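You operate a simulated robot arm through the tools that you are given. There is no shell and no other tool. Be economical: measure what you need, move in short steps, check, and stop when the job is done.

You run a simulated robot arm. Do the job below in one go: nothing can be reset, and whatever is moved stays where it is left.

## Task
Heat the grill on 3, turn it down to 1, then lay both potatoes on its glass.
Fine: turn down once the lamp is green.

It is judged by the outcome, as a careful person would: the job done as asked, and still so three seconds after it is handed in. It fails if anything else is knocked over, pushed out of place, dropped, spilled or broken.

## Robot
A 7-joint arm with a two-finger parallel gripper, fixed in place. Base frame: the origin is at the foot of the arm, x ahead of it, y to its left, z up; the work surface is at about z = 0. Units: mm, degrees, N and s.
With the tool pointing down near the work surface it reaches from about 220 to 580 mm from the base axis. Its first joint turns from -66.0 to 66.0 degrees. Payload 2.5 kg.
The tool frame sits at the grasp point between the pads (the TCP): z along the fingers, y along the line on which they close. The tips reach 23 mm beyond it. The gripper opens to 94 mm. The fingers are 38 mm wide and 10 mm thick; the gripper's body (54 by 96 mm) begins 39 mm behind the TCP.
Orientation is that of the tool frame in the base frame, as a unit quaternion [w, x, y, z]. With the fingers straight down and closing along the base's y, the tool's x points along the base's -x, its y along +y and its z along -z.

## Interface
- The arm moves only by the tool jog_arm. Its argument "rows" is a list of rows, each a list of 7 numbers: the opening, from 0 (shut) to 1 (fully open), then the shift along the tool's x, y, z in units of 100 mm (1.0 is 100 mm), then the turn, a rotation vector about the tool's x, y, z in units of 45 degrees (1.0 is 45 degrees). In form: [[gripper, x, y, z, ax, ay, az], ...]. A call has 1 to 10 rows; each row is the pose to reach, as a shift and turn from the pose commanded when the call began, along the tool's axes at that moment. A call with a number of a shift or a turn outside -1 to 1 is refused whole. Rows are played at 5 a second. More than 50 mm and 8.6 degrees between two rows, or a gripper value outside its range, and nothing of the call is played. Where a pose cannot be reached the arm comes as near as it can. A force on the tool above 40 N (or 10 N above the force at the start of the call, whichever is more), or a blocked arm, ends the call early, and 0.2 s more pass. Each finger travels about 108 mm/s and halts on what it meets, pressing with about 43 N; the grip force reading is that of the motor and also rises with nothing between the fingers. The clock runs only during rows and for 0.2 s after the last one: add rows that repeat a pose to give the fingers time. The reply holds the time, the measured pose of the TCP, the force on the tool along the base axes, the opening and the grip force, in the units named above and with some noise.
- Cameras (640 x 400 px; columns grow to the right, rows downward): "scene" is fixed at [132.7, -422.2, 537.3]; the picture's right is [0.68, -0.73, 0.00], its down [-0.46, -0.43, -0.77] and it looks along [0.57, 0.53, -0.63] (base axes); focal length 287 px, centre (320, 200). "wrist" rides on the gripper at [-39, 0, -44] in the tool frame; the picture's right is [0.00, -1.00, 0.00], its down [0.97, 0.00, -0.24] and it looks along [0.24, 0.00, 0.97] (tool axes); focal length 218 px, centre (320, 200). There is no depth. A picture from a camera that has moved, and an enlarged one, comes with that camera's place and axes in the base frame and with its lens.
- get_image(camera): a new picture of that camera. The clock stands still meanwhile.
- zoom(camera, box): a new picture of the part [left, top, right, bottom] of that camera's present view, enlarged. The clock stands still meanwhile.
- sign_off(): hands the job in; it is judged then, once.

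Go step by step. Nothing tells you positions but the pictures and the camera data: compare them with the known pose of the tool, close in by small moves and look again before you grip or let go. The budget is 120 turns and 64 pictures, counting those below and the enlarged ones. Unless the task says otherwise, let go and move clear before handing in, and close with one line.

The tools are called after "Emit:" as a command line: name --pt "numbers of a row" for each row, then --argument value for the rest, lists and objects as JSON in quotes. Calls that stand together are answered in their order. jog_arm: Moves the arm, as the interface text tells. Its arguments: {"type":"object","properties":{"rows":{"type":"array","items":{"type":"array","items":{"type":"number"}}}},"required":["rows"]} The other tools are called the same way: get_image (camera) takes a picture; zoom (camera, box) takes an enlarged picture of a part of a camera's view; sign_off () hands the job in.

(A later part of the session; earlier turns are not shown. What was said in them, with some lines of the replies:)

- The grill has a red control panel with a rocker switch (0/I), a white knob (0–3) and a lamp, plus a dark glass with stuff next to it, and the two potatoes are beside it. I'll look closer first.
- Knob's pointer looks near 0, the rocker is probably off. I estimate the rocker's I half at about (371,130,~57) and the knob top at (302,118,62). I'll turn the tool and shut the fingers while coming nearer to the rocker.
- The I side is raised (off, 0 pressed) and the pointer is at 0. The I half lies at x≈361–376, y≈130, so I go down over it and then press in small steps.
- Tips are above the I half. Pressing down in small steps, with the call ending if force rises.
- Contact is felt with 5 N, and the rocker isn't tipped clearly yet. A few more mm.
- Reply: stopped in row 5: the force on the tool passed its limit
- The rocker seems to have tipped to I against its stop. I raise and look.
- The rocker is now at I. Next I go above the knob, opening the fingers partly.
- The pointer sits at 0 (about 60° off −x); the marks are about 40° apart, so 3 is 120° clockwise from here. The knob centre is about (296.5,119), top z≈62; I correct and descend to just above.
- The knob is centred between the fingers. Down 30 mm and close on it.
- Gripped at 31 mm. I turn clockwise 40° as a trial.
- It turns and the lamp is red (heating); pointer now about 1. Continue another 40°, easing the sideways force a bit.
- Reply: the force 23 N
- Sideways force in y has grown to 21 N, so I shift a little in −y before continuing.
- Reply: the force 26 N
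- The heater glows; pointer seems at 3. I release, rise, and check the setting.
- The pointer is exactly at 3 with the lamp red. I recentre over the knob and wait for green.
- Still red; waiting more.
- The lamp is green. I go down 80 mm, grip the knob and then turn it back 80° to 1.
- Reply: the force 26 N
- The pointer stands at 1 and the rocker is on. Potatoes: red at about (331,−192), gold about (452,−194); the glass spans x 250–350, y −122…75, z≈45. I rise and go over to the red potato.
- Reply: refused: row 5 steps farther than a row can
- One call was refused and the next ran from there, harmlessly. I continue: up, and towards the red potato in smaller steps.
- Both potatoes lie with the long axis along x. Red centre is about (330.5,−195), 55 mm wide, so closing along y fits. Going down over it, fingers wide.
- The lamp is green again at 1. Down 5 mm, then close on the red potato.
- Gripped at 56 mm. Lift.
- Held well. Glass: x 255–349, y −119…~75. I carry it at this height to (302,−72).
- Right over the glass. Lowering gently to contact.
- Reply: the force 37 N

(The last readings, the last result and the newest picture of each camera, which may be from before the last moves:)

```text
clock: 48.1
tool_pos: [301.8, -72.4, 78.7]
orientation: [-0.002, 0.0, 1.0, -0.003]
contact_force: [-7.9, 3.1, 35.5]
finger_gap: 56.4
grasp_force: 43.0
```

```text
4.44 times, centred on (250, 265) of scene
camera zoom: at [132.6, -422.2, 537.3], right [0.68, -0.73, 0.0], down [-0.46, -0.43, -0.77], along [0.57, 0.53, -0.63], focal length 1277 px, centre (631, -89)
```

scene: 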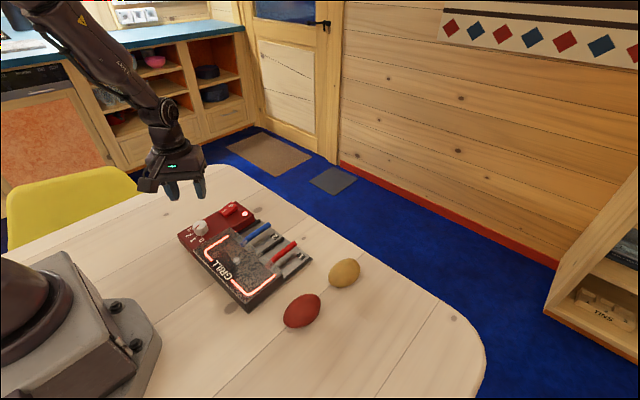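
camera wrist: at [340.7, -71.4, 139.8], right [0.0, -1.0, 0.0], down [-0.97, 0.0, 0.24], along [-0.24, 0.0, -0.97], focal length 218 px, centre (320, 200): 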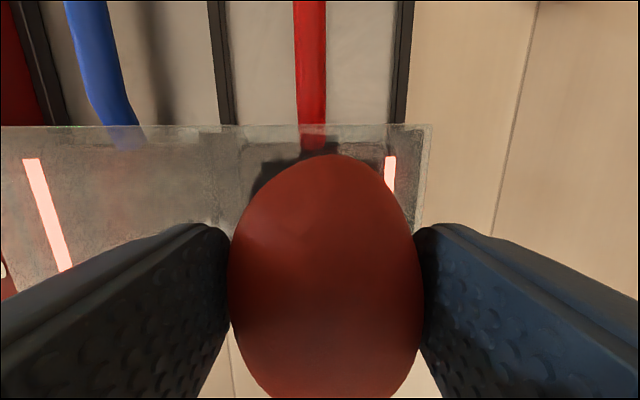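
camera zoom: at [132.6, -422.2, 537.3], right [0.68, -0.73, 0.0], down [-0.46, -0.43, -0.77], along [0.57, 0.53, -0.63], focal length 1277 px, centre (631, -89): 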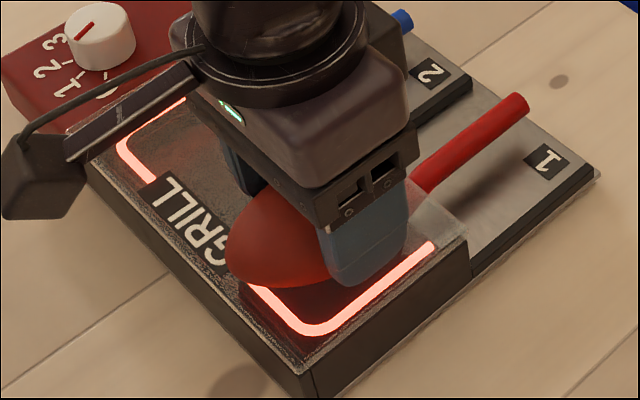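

It's down on the glass, with 35 N of push. I ease up 1.5 mm, then open and rise.

Emit:
jog_arm --pt "0.45 0 0 -0.015 0 0 0" --pt "0.45 0 0 -0.015 0 0 0"

Emit:
jog_arm --pt "0.62 0 0 0 0 0 0" --pt "0.66 0 0 0 0 0 0" --pt "0.72 0 0 0 0 0 0" --pt "0.8 0 0 0 0 0 0" --pt "0.8 0 0 0 0 0 0" --pt "0.8 0 0 -0.2 0 0 0" --pt "0.8 0 0 -0.5 0 0 0" --pt "0.8 0 0 -0.9 0 0 0" --pt "0.8 0 0 -0.9 0 0 0"

Emit:
zoom --camera "scene" --box '[160, 180, 360, 330]'

Emit:
get_image --camera "wrist"

```text
clock: 48.7
tool_pos: [302.2, -72.5, 78.3]
orientation: [-0.001, 0.0, 1.0, -0.001]
contact_force: [-0.2, 0.2, 4.4]
finger_gap: 56.0
grasp_force: 42.5
```

```text
clock: 50.7
tool_pos: [301.6, -73.6, 168.4]
orientation: [-0.002, 0.0, 1.0, -0.001]
contact_force: [-0.1, -0.3, 0.0]
finger_gap: 75.2
grasp_force: 0.0
```

```text
2.67 times, centred on (260, 255) of scene
camera zoom: at [132.7, -422.2, 537.3], right [0.68, -0.73, 0.0], down [-0.46, -0.43, -0.77], along [0.57, 0.53, -0.63], focal length 766 px, centre (480, 53)
```

zoom: 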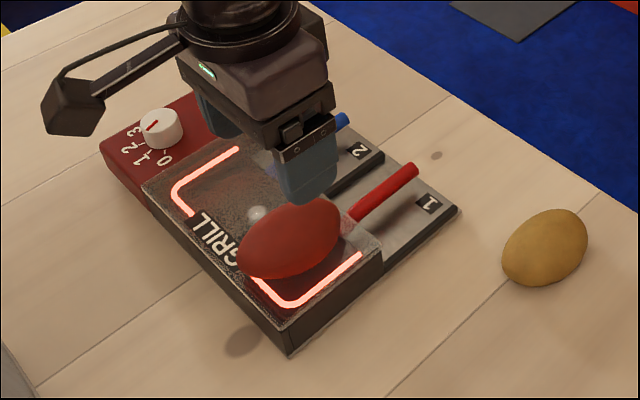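

```text
27 pictures are left
camera wrist: at [339.8, -71.8, 212.7], right [0.0, -1.0, 0.0], down [-0.97, 0.0, 0.24], along [-0.24, 0.0, -0.97], focal length 218 px, centre (320, 200)
```

wrist: 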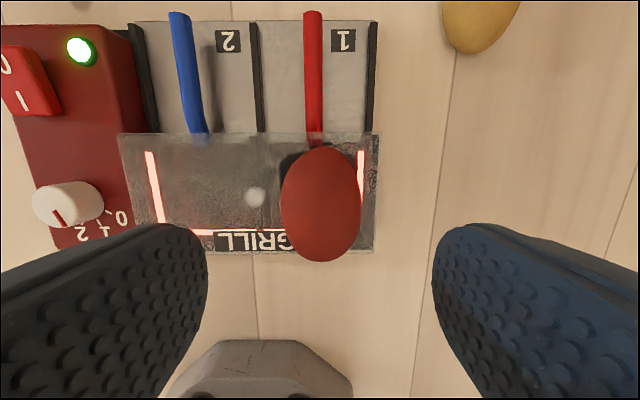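

Red rests stably on the glass, centred. Now to the gold one at about (452,−195).

Emit:
jog_arm --pt "0.8 -0.15 -0.12 -0.2 0 0 0" --pt "0.8 -0.4 -0.35 -0.3 0 0 0" --pt "0.8 -0.7 -0.6 -0.3 0 0 0" --pt "0.8 -1.0 -0.85 -0.3 0 0 0"

Emit:
jog_arm --pt "1.0 -0.25 -0.2 0 0 0 0" --pt "1.0 -0.51 -0.37 0 0 0 0" --pt "1.0 -0.51 -0.37 0.3 0 0 0" --pt "1.0 -0.51 -0.37 0.6 0 0 0" --pt "1.0 -0.51 -0.37 0.6 0 0 0"

Emit:
get_image --camera "wrist"

```text
clock: 51.7
tool_pos: [398.7, -157.5, 199.4]
orientation: [-0.002, 0.001, 1.0, 0.0]
contact_force: [-0.1, 0.3, -0.1]
finger_gap: 75.3
grasp_force: 0.1
```

```text
clock: 52.9
tool_pos: [453.0, -193.9, 137.0]
orientation: [-0.001, 0.0, 1.0, -0.001]
contact_force: [-0.3, -0.4, -0.3]
finger_gap: 94.0
grasp_force: 0.0
```

```text
26 pictures are left
camera wrist: at [491.5, -193.0, 181.6], right [0.0, -1.0, 0.0], down [-0.97, 0.0, 0.24], along [-0.24, 0.0, -0.97], focal length 218 px, centre (320, 200)
```

wrist: 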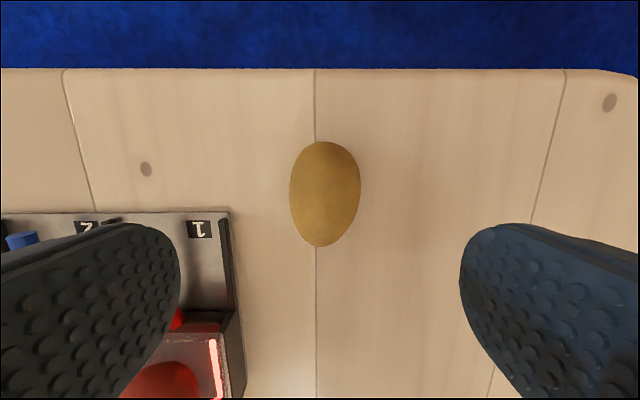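

Gold centre is about (457,−196.5). Correct and descend.

Emit:
jog_arm --pt "1.0 -0.04 -0.025 0.3 0 0 0" --pt "1.0 -0.04 -0.025 0.65 0 0 0" --pt "1.0 -0.04 -0.025 1.0 0 0 0" --pt "1.0 -0.04 -0.025 1.0 0 0 0"

Emit:
jog_arm --pt "1.0 0 0 0.06 0 0 0" --pt "0.85 0 0 0.06 0 0 0" --pt "0.7 0 0 0.06 0 0 0" --pt "0.6 0 0 0.06 0 0 0" --pt "0.5 0 0 0.06 0 0 0" --pt "0.42 0 0 0.06 0 0 0" --pt "0.42 0 0 0.06 0 0 0"

Emit:
get_image --camera "wrist"

```text
clock: 53.9
tool_pos: [455.5, -198.1, 36.0]
orientation: [-0.003, -0.001, 1.0, -0.002]
contact_force: [1.2, 0.6, -0.1]
finger_gap: 94.0
grasp_force: 0.0
```

```text
clock: 55.5
tool_pos: [457.2, -198.8, 31.5]
orientation: [-0.002, 0.0, 1.0, -0.002]
contact_force: [0.7, 0.5, -0.3]
finger_gap: 56.4
grasp_force: 42.9
```

```text
25 pictures are left
camera wrist: at [495.6, -197.7, 75.3], right [0.0, -1.0, 0.0], down [-0.97, 0.0, 0.24], along [-0.24, 0.0, -0.97], focal length 218 px, centre (320, 200)
```

wrist: 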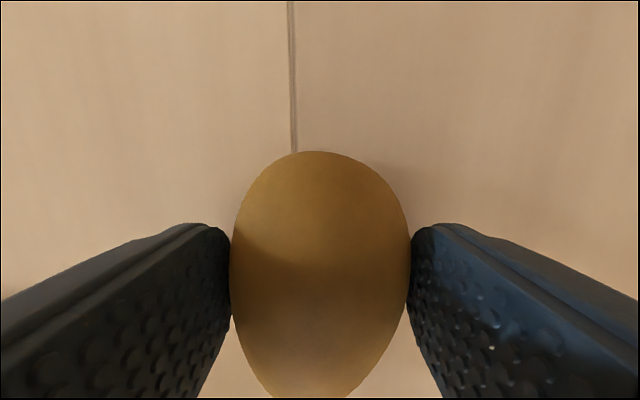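

Gripped. Lift and carry above everything to (302,15).

Emit:
jog_arm --pt "0.42 0 0 -0.2 0 0 0" --pt "0.42 0 0 -0.5 0 0 0" --pt "0.42 0 0 -0.8 0 0 0" --pt "0.42 0 0 -1.0 0 0 0" --pt "0.42 0 0 -1.0 0 0 0"

Emit:
jog_arm --pt "0.42 0.05 0.1 -0.2 0 0 0" --pt "0.42 0.15 0.28 -0.3 0 0 0" --pt "0.42 0.3 0.5 -0.3 0 0 0" --pt "0.42 0.5 0.75 -0.3 0 0 0" --pt "0.42 0.7 1.0 -0.3 0 0 0" --pt "0.42 0.7 1.0 -0.3 0 0 0"

```text
clock: 56.7
tool_pos: [456.1, -197.3, 133.3]
orientation: [-0.002, 0.0, 1.0, -0.001]
contact_force: [0.6, -0.3, -1.0]
finger_gap: 56.4
grasp_force: 43.1
```

```text
clock: 58.1
tool_pos: [385.8, -94.5, 162.4]
orientation: [-0.002, 0.0, 1.0, -0.002]
contact_force: [-0.4, -0.5, -0.7]
finger_gap: 56.5
grasp_force: 42.9
```

Emit:
jog_arm --pt "0.42 0.2 0.25 0 0 0 0" --pt "0.42 0.42 0.5 0 0 0 0" --pt "0.42 0.64 0.75 0 0 0 0" --pt "0.42 0.84 1.0 0 0 0 0" --pt "0.42 0.84 1.0 0 0 0 0"

Emit:
jog_arm --pt "0.42 0 0.1 0 0 0 0" --pt "0.42 0 0.1 0.3 0 0 0" --pt "0.42 0 0.1 0.6 0 0 0" --pt "0.42 0 0.1 0.6 0 0 0"

Emit:
get_image --camera "wrist"

Emit:
zoom --camera "scene" --box '[160, 180, 360, 330]'

```text
clock: 59.3
tool_pos: [303.6, 5.5, 165.4]
orientation: [-0.002, 0.0, 1.0, -0.001]
contact_force: [-0.5, -0.1, -0.2]
finger_gap: 56.4
grasp_force: 42.3
```

```text
clock: 60.3
tool_pos: [302.3, 14.0, 103.8]
orientation: [-0.002, 0.0, 1.0, -0.001]
contact_force: [0.3, -0.5, -0.9]
finger_gap: 56.8
grasp_force: 43.0
```

```text
24 pictures are left
camera wrist: at [341.8, 14.9, 146.4], right [0.0, -1.0, 0.0], down [-0.97, 0.0, 0.24], along [-0.24, 0.0, -0.97], focal length 218 px, centre (320, 200)
```

wrist: 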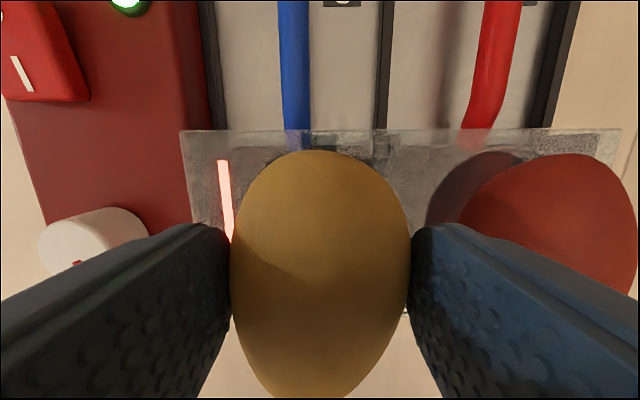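

```text
2.67 times, centred on (260, 255) of scene
camera zoom: at [132.7, -422.2, 537.3], right [0.68, -0.73, 0.0], down [-0.46, -0.43, -0.77], along [0.57, 0.53, -0.63], focal length 766 px, centre (480, 53)
```

zoom: 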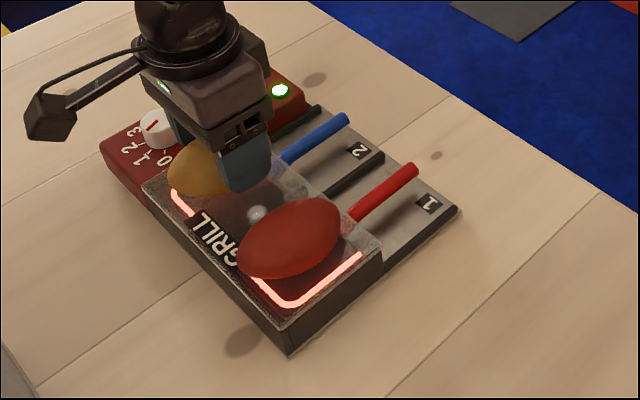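

Well placed with clear room beside red. Lowering gently to contact (about TCP z 79).

Emit:
jog_arm --pt "0.42 0 0 0.1 0 0 0" --pt "0.42 0 0 0.18 0 0 0" --pt "0.42 0 0 0.21 0 0 0" --pt "0.42 0 0 0.23 0 0 0" --pt "0.42 0 0 0.24 0 0 0" --pt "0.42 0 0 0.24 0 0 0"

```text
clock: 61.7
tool_pos: [302.2, 14.5, 80.7]
orientation: [-0.002, 0.0, 1.0, -0.001]
contact_force: [-3.4, -1.8, 20.5]
finger_gap: 56.4
grasp_force: 42.5
```

Contact with about 20 N; ease up 1 mm, open slowly, and rise.

Emit:
jog_arm --pt "0.42 0 0 -0.01 0 0 0" --pt "0.62 0 0 -0.01 0 0 0" --pt "0.66 0 0 -0.01 0 0 0" --pt "0.72 0 0 -0.01 0 0 0" --pt "0.75 0 0 -0.01 0 0 0" --pt "0.75 0 0 -0.01 0 0 0" --pt "0.75 0 0 -0.2 0 0 0" --pt "0.75 0 0 -0.5 0 0 0" --pt "0.75 0 0 -0.9 0 0 0" --pt "0.75 0 0 -0.9 0 0 0"

Emit:
jog_arm --pt "0.75 0 0 -0.4 0 0 0" --pt "0.75 0 0 -0.8 0 0 0" --pt "0.75 0 0 -0.8 0 0 0" --pt "0.75 0 0 -0.8 0 0 0" --pt "0.75 0 0 -0.8 0 0 0"

Emit:
get_image --camera "wrist"

Emit:
zoom --camera "scene" --box '[160, 180, 360, 330]'

```text
clock: 63.9
tool_pos: [302.8, 13.9, 169.4]
orientation: [-0.002, 0.0, 1.0, -0.002]
contact_force: [-0.7, 0.5, 0.6]
finger_gap: 70.8
grasp_force: 0.0
```

```text
clock: 65.1
tool_pos: [302.3, 15.2, 249.2]
orientation: [-0.002, 0.0, 1.0, -0.003]
contact_force: [-0.2, -0.5, -0.7]
finger_gap: 70.3
grasp_force: 0.1
```

```text
22 pictures are left
camera wrist: at [341.0, 15.8, 292.9], right [0.0, -1.0, 0.0], down [-0.97, 0.0, 0.24], along [-0.24, 0.0, -0.97], focal length 218 px, centre (320, 200)
```

wrist: 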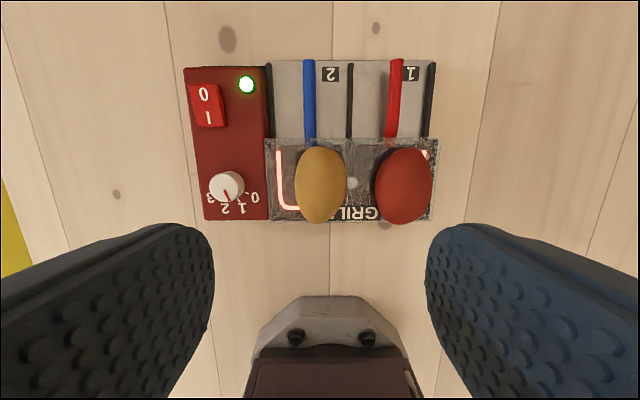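

```text
2.67 times, centred on (260, 255) of scene
camera zoom: at [132.7, -422.2, 537.3], right [0.68, -0.73, 0.0], down [-0.46, -0.43, -0.77], along [0.57, 0.53, -0.63], focal length 766 px, centre (480, 53)
```

zoom: 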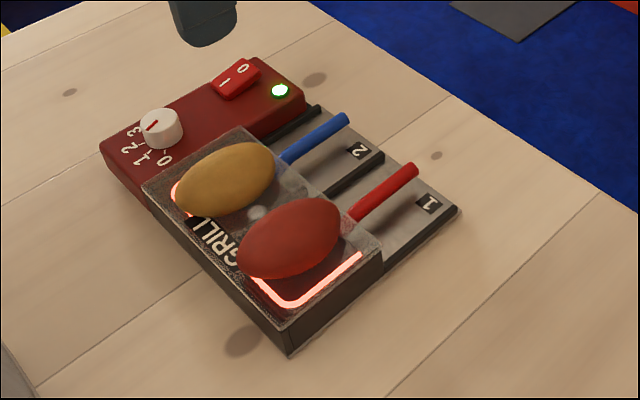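

Both potatoes are resting on the glass, the knob is at 1, the rocker is on, the lamp is green, and the arm is clear. Handing in.

Emit:
sign_off

```text
The job is handed in.
```

I heated the grill on 3 until the lamp was green, turned it down to 1, and laid both potatoes on its glass. The arm has let go and is clear.
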